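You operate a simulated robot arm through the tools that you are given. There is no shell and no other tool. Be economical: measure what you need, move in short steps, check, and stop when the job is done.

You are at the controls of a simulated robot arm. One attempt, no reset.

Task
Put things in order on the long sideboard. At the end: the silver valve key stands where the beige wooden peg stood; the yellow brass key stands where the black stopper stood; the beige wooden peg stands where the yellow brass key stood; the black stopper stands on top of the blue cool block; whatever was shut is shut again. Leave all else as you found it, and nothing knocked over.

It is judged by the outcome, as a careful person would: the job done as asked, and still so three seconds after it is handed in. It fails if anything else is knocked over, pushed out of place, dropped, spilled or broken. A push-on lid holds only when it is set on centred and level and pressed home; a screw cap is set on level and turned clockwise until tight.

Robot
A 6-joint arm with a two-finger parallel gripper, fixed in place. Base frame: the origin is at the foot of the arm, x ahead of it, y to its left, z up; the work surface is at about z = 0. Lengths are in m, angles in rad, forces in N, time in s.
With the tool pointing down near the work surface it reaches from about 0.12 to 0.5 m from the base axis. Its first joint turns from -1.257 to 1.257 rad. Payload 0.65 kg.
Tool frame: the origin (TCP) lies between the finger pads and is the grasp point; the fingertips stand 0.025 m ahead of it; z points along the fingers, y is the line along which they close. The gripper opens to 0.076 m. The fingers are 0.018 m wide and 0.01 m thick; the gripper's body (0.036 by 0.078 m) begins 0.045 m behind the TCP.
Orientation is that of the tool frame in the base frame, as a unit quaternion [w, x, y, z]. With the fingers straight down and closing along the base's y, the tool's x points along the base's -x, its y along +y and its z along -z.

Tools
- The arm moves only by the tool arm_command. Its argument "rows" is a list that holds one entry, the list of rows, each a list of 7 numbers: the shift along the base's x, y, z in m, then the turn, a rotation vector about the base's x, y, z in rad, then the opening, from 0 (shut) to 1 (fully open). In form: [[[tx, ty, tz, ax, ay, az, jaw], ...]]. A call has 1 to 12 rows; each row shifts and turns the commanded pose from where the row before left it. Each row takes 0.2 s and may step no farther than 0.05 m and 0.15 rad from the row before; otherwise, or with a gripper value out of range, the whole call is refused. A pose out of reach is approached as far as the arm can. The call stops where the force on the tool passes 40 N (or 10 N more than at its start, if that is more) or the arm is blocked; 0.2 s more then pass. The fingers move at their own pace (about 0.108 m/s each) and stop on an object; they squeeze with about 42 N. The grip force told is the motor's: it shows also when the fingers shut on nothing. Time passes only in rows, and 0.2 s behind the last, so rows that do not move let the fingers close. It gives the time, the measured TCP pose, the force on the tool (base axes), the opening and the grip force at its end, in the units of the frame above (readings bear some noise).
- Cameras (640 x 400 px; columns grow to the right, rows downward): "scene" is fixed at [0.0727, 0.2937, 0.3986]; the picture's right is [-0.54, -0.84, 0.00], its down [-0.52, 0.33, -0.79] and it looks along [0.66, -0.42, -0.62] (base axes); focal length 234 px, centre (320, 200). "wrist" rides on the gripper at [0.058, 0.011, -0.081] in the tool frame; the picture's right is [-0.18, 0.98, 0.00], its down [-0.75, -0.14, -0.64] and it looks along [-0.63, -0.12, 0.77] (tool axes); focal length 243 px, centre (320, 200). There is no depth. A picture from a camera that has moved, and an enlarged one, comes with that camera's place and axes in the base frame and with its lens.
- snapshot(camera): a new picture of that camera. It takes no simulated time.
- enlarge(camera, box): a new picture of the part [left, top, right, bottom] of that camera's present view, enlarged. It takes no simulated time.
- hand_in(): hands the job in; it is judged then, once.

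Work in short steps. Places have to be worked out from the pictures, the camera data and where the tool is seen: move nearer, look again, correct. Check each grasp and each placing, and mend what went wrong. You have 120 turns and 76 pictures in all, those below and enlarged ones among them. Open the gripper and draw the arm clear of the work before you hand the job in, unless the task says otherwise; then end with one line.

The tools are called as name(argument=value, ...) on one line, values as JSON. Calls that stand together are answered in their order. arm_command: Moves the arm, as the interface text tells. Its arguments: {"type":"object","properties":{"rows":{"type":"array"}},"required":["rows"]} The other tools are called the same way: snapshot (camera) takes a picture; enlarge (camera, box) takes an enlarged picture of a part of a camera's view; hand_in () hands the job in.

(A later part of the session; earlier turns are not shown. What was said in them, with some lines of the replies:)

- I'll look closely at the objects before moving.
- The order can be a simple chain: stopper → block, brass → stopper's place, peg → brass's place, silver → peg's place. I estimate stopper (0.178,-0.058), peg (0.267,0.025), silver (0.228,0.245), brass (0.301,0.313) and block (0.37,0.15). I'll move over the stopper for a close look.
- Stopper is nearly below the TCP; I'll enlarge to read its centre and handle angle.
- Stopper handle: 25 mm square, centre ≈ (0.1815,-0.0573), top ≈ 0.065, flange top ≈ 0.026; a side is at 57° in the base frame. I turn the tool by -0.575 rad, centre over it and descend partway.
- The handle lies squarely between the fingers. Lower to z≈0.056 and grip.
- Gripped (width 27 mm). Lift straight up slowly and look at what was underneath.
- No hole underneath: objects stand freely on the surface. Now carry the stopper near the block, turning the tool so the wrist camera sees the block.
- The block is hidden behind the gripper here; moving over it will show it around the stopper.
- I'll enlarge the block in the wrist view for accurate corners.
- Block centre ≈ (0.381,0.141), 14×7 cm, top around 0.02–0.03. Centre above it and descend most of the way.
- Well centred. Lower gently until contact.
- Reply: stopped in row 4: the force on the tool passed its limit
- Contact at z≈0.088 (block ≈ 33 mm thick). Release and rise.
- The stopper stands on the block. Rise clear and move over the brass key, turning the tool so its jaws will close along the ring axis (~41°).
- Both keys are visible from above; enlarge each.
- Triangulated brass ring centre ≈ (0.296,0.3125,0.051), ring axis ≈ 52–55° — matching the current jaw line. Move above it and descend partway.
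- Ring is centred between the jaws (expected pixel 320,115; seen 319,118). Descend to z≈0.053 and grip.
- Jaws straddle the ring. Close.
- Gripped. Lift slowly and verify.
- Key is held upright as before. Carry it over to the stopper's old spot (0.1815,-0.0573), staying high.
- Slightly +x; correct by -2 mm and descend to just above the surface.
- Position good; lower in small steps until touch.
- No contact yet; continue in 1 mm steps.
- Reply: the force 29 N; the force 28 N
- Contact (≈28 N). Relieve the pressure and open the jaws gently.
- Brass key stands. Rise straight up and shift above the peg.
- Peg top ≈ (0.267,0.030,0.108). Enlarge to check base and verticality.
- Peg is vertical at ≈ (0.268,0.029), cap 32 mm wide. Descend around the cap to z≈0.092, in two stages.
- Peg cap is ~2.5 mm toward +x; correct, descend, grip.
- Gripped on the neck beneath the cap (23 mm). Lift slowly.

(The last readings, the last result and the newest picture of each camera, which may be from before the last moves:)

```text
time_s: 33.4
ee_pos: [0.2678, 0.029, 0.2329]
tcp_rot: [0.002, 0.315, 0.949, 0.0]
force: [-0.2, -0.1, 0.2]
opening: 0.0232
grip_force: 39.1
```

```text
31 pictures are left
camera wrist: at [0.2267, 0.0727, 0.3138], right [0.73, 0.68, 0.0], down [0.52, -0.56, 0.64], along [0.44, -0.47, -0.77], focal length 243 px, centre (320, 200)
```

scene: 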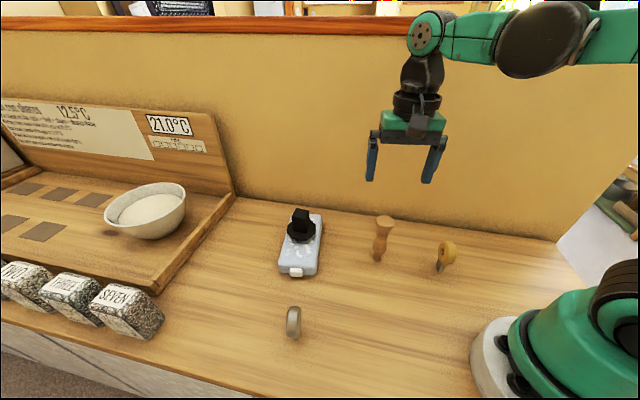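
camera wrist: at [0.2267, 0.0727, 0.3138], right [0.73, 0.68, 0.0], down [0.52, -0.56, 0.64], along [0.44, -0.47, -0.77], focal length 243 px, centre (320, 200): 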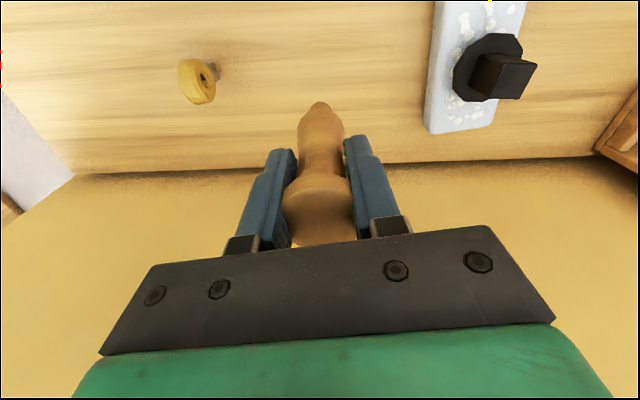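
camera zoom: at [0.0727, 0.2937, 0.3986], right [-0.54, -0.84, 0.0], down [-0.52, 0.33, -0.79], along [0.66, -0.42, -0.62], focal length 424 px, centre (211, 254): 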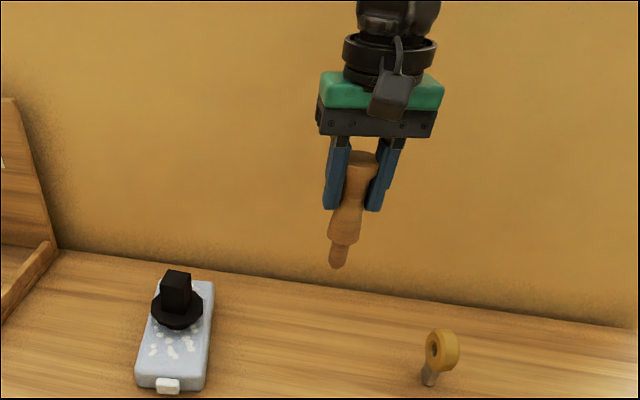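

Peg held vertical. Carry it over to the brass key's old spot (0.2963,0.312).

arm_command(rows=[[[0.0041, 0.0404, 0, 0, 0, 0, 0], [0.0041, 0.0404, 0, 0, 0, 0, 0], [0.0041, 0.0404, 0, 0, 0, 0, 0], [0.0041, 0.0404, 0, 0, 0, 0, 0], [0.0041, 0.0404, 0, 0, 0, 0, 0], [0.0041, 0.0404, 0, 0, 0, 0, 0], [0.0041, 0.0404, 0, 0, 0, 0, 0], [0, 0, -0.04, 0, 0, 0, 0], [0, 0, -0.04, 0, 0, 0, 0], [0, 0, -0.02, 0, 0, 0, 0], [0, 0, 0, 0, 0, 0, 0]]])

snapshot(camera="wrist")

enlarge(camera="scene", box=[168, 220, 328, 350])

```text
time_s: 35.8
ee_pos: [0.2936, 0.3135, 0.1292]
tcp_rot: [0.001, 0.315, 0.949, 0.0]
force: [0.5, 0.0, -0.4]
opening: 0.0231
grip_force: 39.4
```

```text
30 pictures are left
camera wrist: at [0.253, 0.3581, 0.2113], right [0.73, 0.68, 0.0], down [0.52, -0.56, 0.64], along [0.44, -0.47, -0.77], focal length 243 px, centre (320, 200)
```

wrist: 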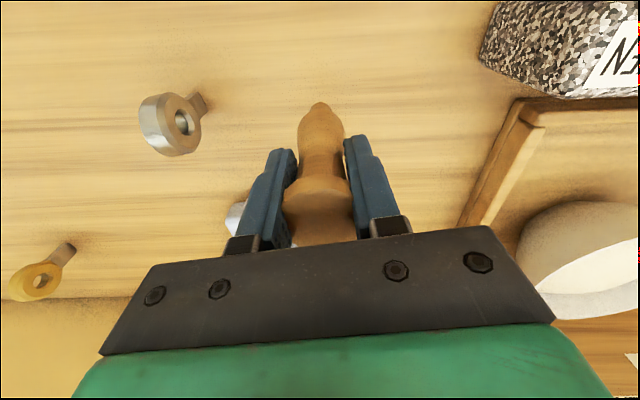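

```text
3.08 times, centred on (248, 285) of scene
camera zoom: at [0.0727, 0.2937, 0.3986], right [-0.54, -0.84, 0.0], down [-0.52, 0.33, -0.79], along [0.66, -0.42, -0.62], focal length 718 px, centre (542, -62)
```

zoom: 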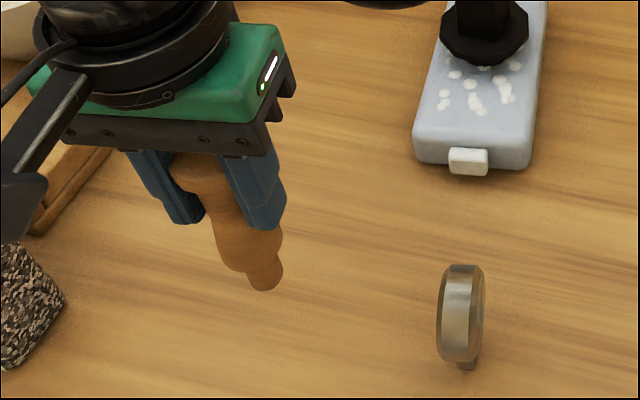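

Correct (+2.5 mm, −1 mm), descend to just above the surface.

arm_command(rows=[[[0.0025, -0.001, -0.02, 0, 0, 0, 0], [0, 0, -0.01, 0, 0, 0, 0], [0, 0, -0.004, 0, 0, 0, 0], [0, 0, 0, 0, 0, 0, 0]]])

arm_command(rows=[[[0, 0, -0.0015, 0, 0, 0, 0], [0, 0, 0, 0, 0, 0, 0]]])

```text
time_s: 36.8
ee_pos: [0.2973, 0.3096, 0.0964]
tcp_rot: [0.001, 0.315, 0.949, 0.001]
force: [0.3, 0.0, -0.1]
opening: 0.0234
grip_force: 39.1
```

```text
time_s: 37.4
ee_pos: [0.2978, 0.31, 0.0963]
tcp_rot: [0.0, 0.315, 0.949, 0.001]
force: [0.0, -0.1, -0.5]
opening: 0.0234
grip_force: 39.5
```

arm_command(rows=[[[-0.001, 0.0015, -0.0015, 0, 0, 0, 0], [0, 0, -0.001, 0, 0, 0, 0], [0, 0, 0, 0, 0, 0, 0]]])

arm_command(rows=[[[0, 0, -0.0015, 0, 0, 0, 0], [0, 0, 0, 0, 0, 0, 0]]])

```text
time_s: 38.2
ee_pos: [0.2964, 0.3134, 0.0941]
tcp_rot: [0.001, 0.315, 0.949, 0.0]
force: [0.5, 0.0, 0.1]
opening: 0.0233
grip_force: 39.4
```

```text
time_s: 38.8
ee_pos: [0.2965, 0.3129, 0.0906]
tcp_rot: [0.001, 0.314, 0.949, 0.0]
force: [-0.2, -0.5, -0.2]
opening: 0.023
grip_force: 39.2
```

Still free; another millimetre at a time.

arm_command(rows=[[[0, 0, -0.001, 0, 0, 0, 0], [0, 0, 0, 0, 0, 0, 0]]])

```text
time_s: 39.4
ee_pos: [0.2976, 0.3128, 0.0906]
tcp_rot: [0.001, 0.315, 0.949, 0.0]
force: [-0.2, -0.7, -1.4]
opening: 0.0234
grip_force: 39.7
```

arm_command(rows=[[[0, 0, -0.001, 0, 0, 0, 0], [0, 0, 0, 0, 0, 0, 0]]])

```text
time_s: 40.0
ee_pos: [0.2984, 0.311, 0.0914]
tcp_rot: [0.001, 0.315, 0.949, 0.001]
force: [0.0, -0.1, -0.8]
opening: 0.023
grip_force: 39.6
```

Still no contact; continue.

arm_command(rows=[[[0, 0, -0.001, 0, 0, 0, 0], [0, 0, 0, 0, 0, 0, 0]]])

```text
time_s: 40.6
ee_pos: [0.2974, 0.3114, 0.0893]
tcp_rot: [0.001, 0.315, 0.949, 0.0]
force: [3.7, -1.7, 26.1]
opening: 0.0232
grip_force: 39.4
```

Contact at z≈0.090. Back off a hair and open.

arm_command(rows=[[[0, 0, 0.0007, 0, 0, 0, 0], [0, 0, 0, 0, 0, 0, 0.35], [0, 0, 0, 0, 0, 0, 0.5], [0, 0, 0, 0, 0, 0, 0.7], [0, 0, 0, 0, 0, 0, 1], [0, 0, 0, 0, 0, 0, 1]]])

snapshot(camera="wrist")

enlarge(camera="scene", box=[168, 220, 328, 350])

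```text
time_s: 42.0
ee_pos: [0.2975, 0.3126, 0.0901]
tcp_rot: [0.001, 0.314, 0.949, 0.0]
force: [-0.3, -0.2, 0.1]
opening: 0.0761
grip_force: 0.2
```

```text
28 pictures are left
camera wrist: at [0.2561, 0.3561, 0.1719], right [0.73, 0.68, 0.0], down [0.52, -0.56, 0.64], along [0.44, -0.47, -0.77], focal length 243 px, centre (320, 200)
```

wrist: 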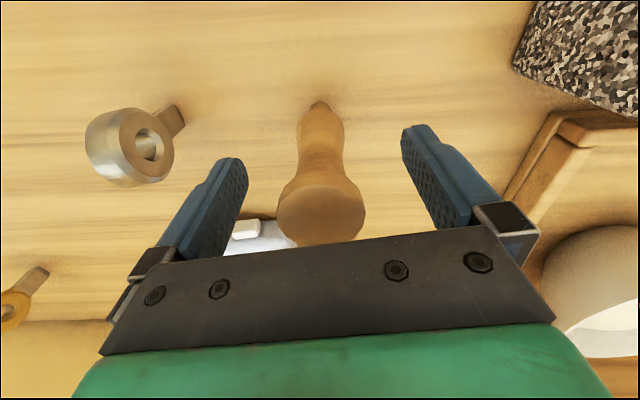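

```text
3.08 times, centred on (248, 285) of scene
camera zoom: at [0.0727, 0.2937, 0.3986], right [-0.54, -0.84, 0.0], down [-0.52, 0.33, -0.79], along [0.66, -0.42, -0.62], focal length 718 px, centre (542, -62)
```

zoom: 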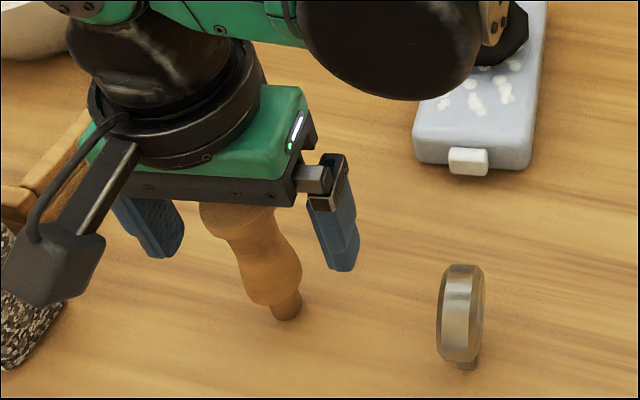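

Peg stands in place. Rise straight up, then move above the silver key (≈0.224,0.241; ring axis also ≈55°).

arm_command(rows=[[[0, 0, 0.03, 0, 0, 0, 1], [0, 0, 0.04, 0, 0, 0, 1], [0, 0, 0.04, 0, 0, 0, 1], [0, 0, 0.03, 0, 0, 0, 1], [-0.0245, -0.0237, -0.01, 0, 0, 0, 1], [-0.0245, -0.0237, -0.02, 0, 0, 0, 1], [-0.0245, -0.0237, -0.02, 0, 0, 0, 1], [0, 0, -0.03, 0, 0, 0, 1], [0, 0, 0, 0, 0, 0, 1]]])

snapshot(camera="wrist")

snapshot(camera="scene")

```text
time_s: 44.0
ee_pos: [0.2228, 0.243, 0.1489]
tcp_rot: [0.0, 0.315, 0.949, 0.0]
force: [0.2, 0.0, -0.5]
opening: 0.076
grip_force: 0.0
```

```text
26 pictures are left
camera wrist: at [0.1815, 0.2865, 0.2302], right [0.73, 0.68, 0.0], down [0.52, -0.56, 0.64], along [0.44, -0.47, -0.77], focal length 243 px, centre (320, 200)
```

wrist: 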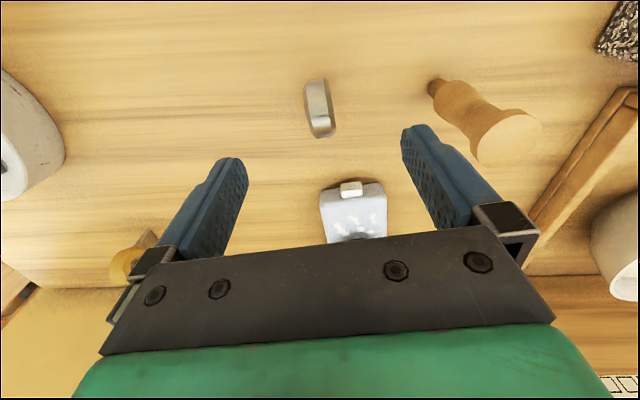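

```text
25 pictures are left
```

scene: 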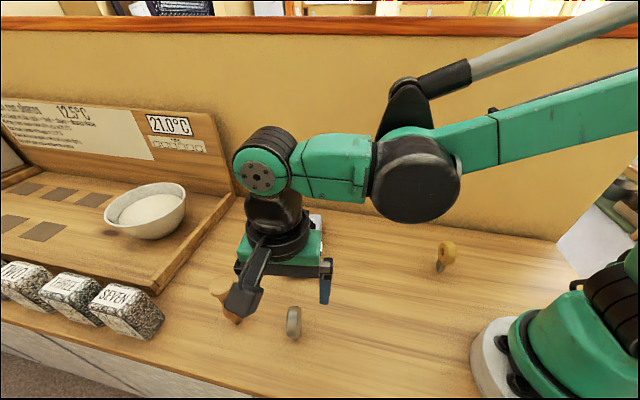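

Enlarge the silver key to align position and angle.

enlarge(camera="wrist", box=[272, 60, 368, 150])

```text
4.44 times, centred on (320, 105) of wrist
camera zoom: at [0.1815, 0.2865, 0.2302], right [0.73, 0.68, 0.0], down [0.52, -0.56, 0.64], along [0.44, -0.47, -0.77], focal length 1078 px, centre (320, 622)
```

zoom: 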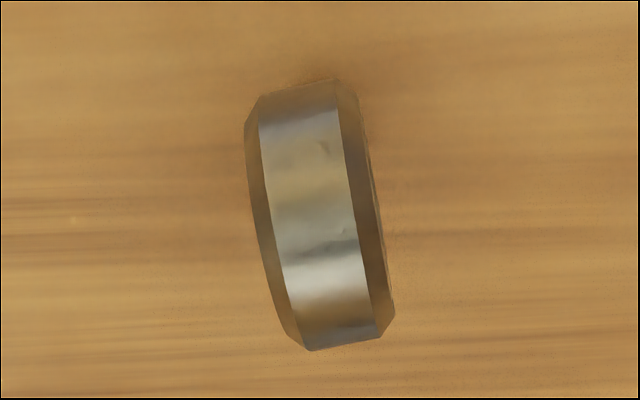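

Silver ring centre ≈ (0.225,0.2405), aligned with the jaws. Shift 2 mm, descend and check before closing.

arm_command(rows=[[[0.002, -0.0022, -0.03, 0, 0, 0, 1], [0, 0, -0.03, 0, 0, 0, 1], [0, 0, -0.025, 0, 0, 0, 1], [0, 0, -0.01, 0, 0, 0, 1], [0, 0, 0, 0, 0, 0, 1]]])

snapshot(camera="wrist")

```text
time_s: 45.2
ee_pos: [0.2278, 0.2397, 0.0544]
tcp_rot: [0.001, 0.314, 0.949, 0.001]
force: [0.3, -0.3, 0.3]
opening: 0.076
grip_force: 0.0
```

```text
23 pictures are left
camera wrist: at [0.1854, 0.283, 0.1352], right [0.73, 0.68, 0.0], down [0.52, -0.56, 0.64], along [0.44, -0.47, -0.77], focal length 243 px, centre (320, 200)
```

wrist: 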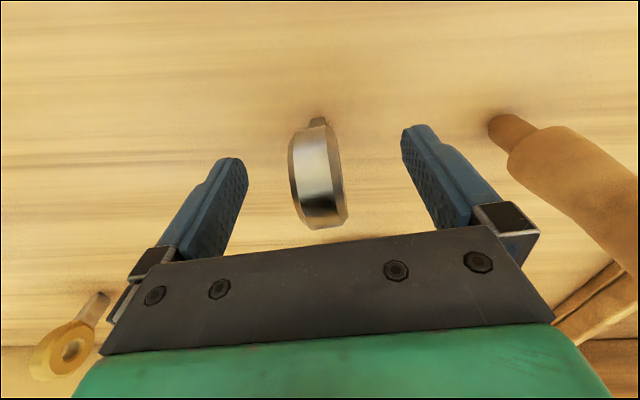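

Identical geometry to the brass grasp. Close.

arm_command(rows=[[[0, 0, 0, 0, 0, 0, 0.5], [0, 0, 0, 0, 0, 0, 0.25], [0, 0, 0, 0, 0, 0, 0], [0, 0, 0, 0, 0, 0, 0]]])

snapshot(camera="wrist")

```text
time_s: 46.2
ee_pos: [0.2263, 0.24, 0.0537]
tcp_rot: [0.001, 0.315, 0.949, 0.001]
force: [-1.1, 0.1, 0.2]
opening: 0.0172
grip_force: 35.8
```

```text
22 pictures are left
camera wrist: at [0.1854, 0.283, 0.1354], right [0.73, 0.68, 0.0], down [0.52, -0.56, 0.64], along [0.44, -0.47, -0.77], focal length 243 px, centre (320, 200)
```

wrist: 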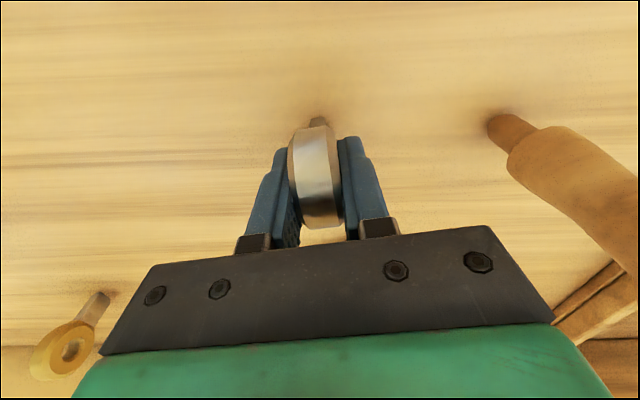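

Gripped. Lift, then carry to the peg's old spot (0.268,0.029).

arm_command(rows=[[[0, 0, 0.01, 0, 0, 0, 0], [0, 0, 0.02, 0, 0, 0, 0], [0, 0, 0.04, 0, 0, 0, 0], [0, 0, 0.04, 0, 0, 0, 0], [0, 0, 0.03, 0, 0, 0, 0], [0.0071, -0.0353, 0, 0, 0, 0, 0], [0.0071, -0.0353, 0, 0, 0, 0, 0], [0.0071, -0.0353, 0, 0, 0, 0, 0], [0.0071, -0.0353, 0, 0, 0, 0, 0], [0.0071, -0.0353, 0, 0, 0, 0, 0], [0.0071, -0.0353, 0, 0, 0, 0, 0], [0, 0, 0, 0, 0, 0, 0]]])

snapshot(camera="wrist")

snapshot(camera="scene")

```text
time_s: 48.8
ee_pos: [0.2685, 0.0273, 0.1958]
tcp_rot: [0.001, 0.314, 0.95, 0.001]
force: [-0.6, -0.1, -0.5]
opening: 0.0172
grip_force: 36.1
```

```text
21 pictures are left
camera wrist: at [0.2269, 0.07, 0.2773], right [0.73, 0.68, 0.0], down [0.52, -0.56, 0.64], along [0.44, -0.47, -0.77], focal length 243 px, centre (320, 200)
```

wrist: 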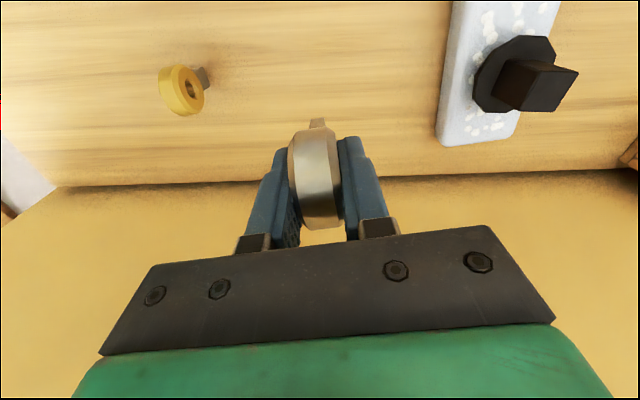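

```text
20 pictures are left
```

scene: 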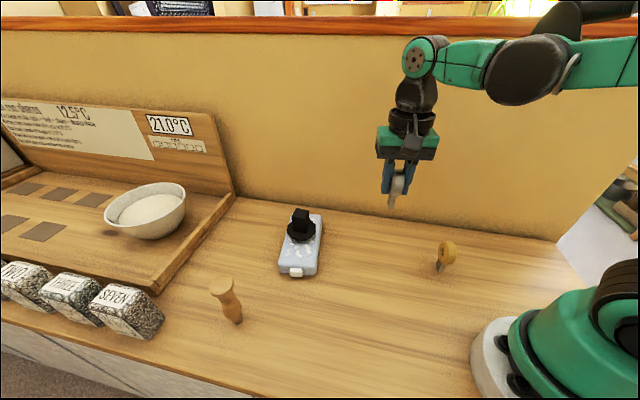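

All fine. Descend to just above the surface.

arm_command(rows=[[[0, 0.001, -0.04, 0, 0, 0, 0], [0, 0, -0.04, 0, 0, 0, 0], [0, 0, -0.035, 0, 0, 0, 0], [0, 0, -0.015, 0, 0, 0, 0], [0, 0, -0.006, 0, 0, 0, 0], [0, 0, 0, 0, 0, 0, 0]]])

arm_command(rows=[[[0, 0, -0.0015, 0, 0, 0, 0], [0, 0, 0, 0, 0, 0, 0]]])

```text
time_s: 50.2
ee_pos: [0.2682, 0.0277, 0.059]
tcp_rot: [0.001, 0.315, 0.949, 0.0]
force: [-0.7, 0.7, -0.5]
opening: 0.0172
grip_force: 36.3
```

```text
time_s: 50.8
ee_pos: [0.2674, 0.028, 0.0574]
tcp_rot: [0.001, 0.314, 0.949, 0.001]
force: [1.0, -0.6, -0.2]
opening: 0.0171
grip_force: 35.6
```

arm_command(rows=[[[0, 0, -0.001, 0, 0, 0, 0], [0, 0, -0.001, 0, 0, 0, 0], [0, 0, 0, 0, 0, 0, 0]]])

```text
time_s: 51.6
ee_pos: [0.2695, 0.028, 0.056]
tcp_rot: [0.001, 0.314, 0.949, 0.001]
force: [-0.9, 1.2, -0.1]
opening: 0.0171
grip_force: 35.2
```

Continue by 1 mm steps to contact.

arm_command(rows=[[[0, 0, -0.001, 0, 0, 0, 0], [0, 0, 0, 0, 0, 0, 0]]])

```text
time_s: 52.2
ee_pos: [0.2679, 0.0288, 0.0539]
tcp_rot: [0.001, 0.315, 0.949, 0.0]
force: [-0.5, 0.3, -1.1]
opening: 0.0172
grip_force: 35.7
```

arm_command(rows=[[[0, 0, -0.001, 0, 0, 0, 0], [0, 0, 0, 0, 0, 0, 0]]])

```text
time_s: 52.8
ee_pos: [0.2671, 0.0288, 0.054]
tcp_rot: [0.001, 0.314, 0.949, 0.0]
force: [-2.7, -0.9, 30.2]
opening: 0.017
grip_force: 36.4
```

Contact. Release gently.

arm_command(rows=[[[0, 0, 0.0007, 0, 0, 0, 0], [0, 0, 0, 0, 0, 0, 0.3], [0, 0, 0, 0, 0, 0, 0.5], [0, 0, 0, 0, 0, 0, 0.75], [0, 0, 0, 0, 0, 0, 1], [0, 0, 0, 0, 0, 0, 1]]])

snapshot(camera="wrist")

```text
time_s: 54.2
ee_pos: [0.2694, 0.0299, 0.0548]
tcp_rot: [0.001, 0.315, 0.949, 0.0]
force: [-0.3, 0.1, -0.3]
opening: 0.0758
grip_force: 0.1
```

```text
19 pictures are left
camera wrist: at [0.2277, 0.0727, 0.1351], right [0.73, 0.68, 0.0], down [0.52, -0.56, 0.64], along [0.44, -0.47, -0.77], focal length 243 px, centre (320, 200)
```

wrist: 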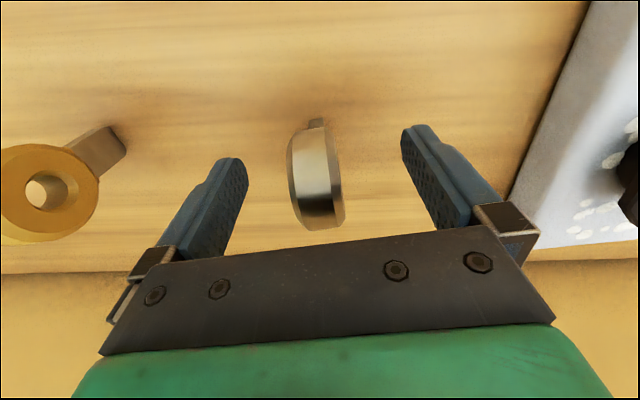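

Silver key stands. Rise straight up and clear, then check the whole scene.

arm_command(rows=[[[0, 0, 0.03, 0, 0, 0, 1], [0, 0, 0.045, 0, 0, 0, 1], [0, 0, 0.045, 0, 0, 0, 1], [0, 0, 0.045, 0, 0, 0, 1], [0, 0, 0.045, 0, 0, 0, 1], [0, 0, 0, 0, 0, 0, 1]]])

snapshot(camera="scene")

enlarge(camera="scene", box=[240, 195, 480, 345])

snapshot(camera="wrist")

```text
time_s: 55.6
ee_pos: [0.2723, 0.0281, 0.2667]
tcp_rot: [0.001, 0.315, 0.949, 0.001]
force: [0.0, -0.1, 0.5]
opening: 0.076
grip_force: 0.1
```

```text
18 pictures are left
```

scene: 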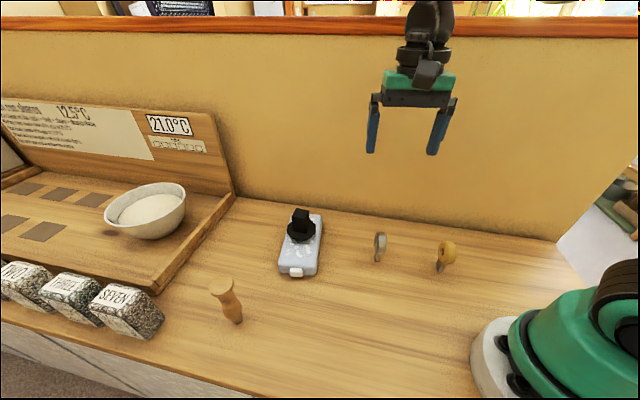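

```text
2.67 times, centred on (360, 270) of scene
camera zoom: at [0.0727, 0.2937, 0.3986], right [-0.54, -0.84, 0.0], down [-0.52, 0.33, -0.79], along [0.66, -0.42, -0.62], focal length 623 px, centre (213, 13)
```

zoom: 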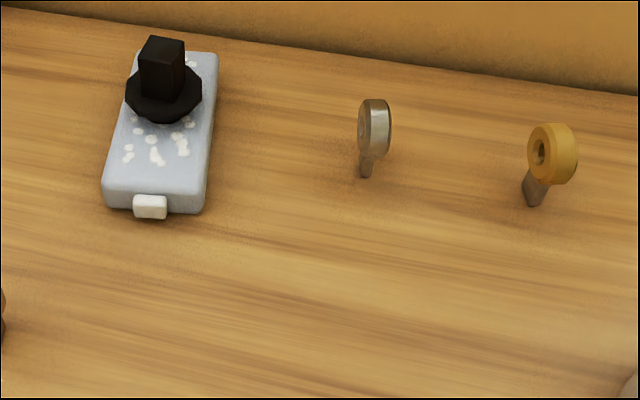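

```text
16 pictures are left
camera wrist: at [0.2305, 0.0717, 0.3478], right [0.73, 0.68, 0.0], down [0.52, -0.56, 0.64], along [0.44, -0.47, -0.77], focal length 243 px, centre (320, 200)
```

wrist: 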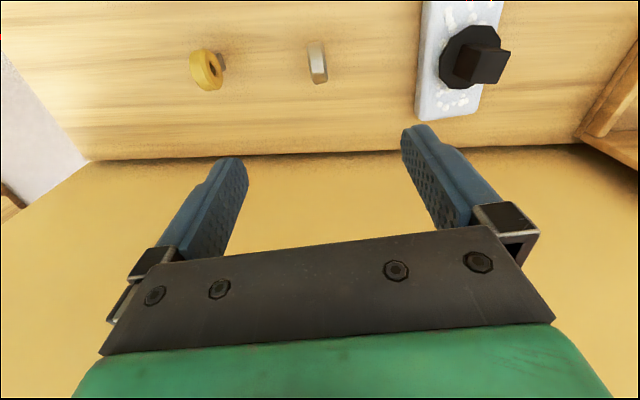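

Everything stands upright in its new place, nothing was opened, and the arm is clear with the gripper open. Handing in.

hand_in()

```text
The job is handed in.
```

The job is handed in: the stopper stands on the cool block, the brass key where the stopper stood, the peg where the brass key stood, and the silver key where the peg stood. All are upright, nothing else was disturbed, and I opened nothing that needed shutting again.
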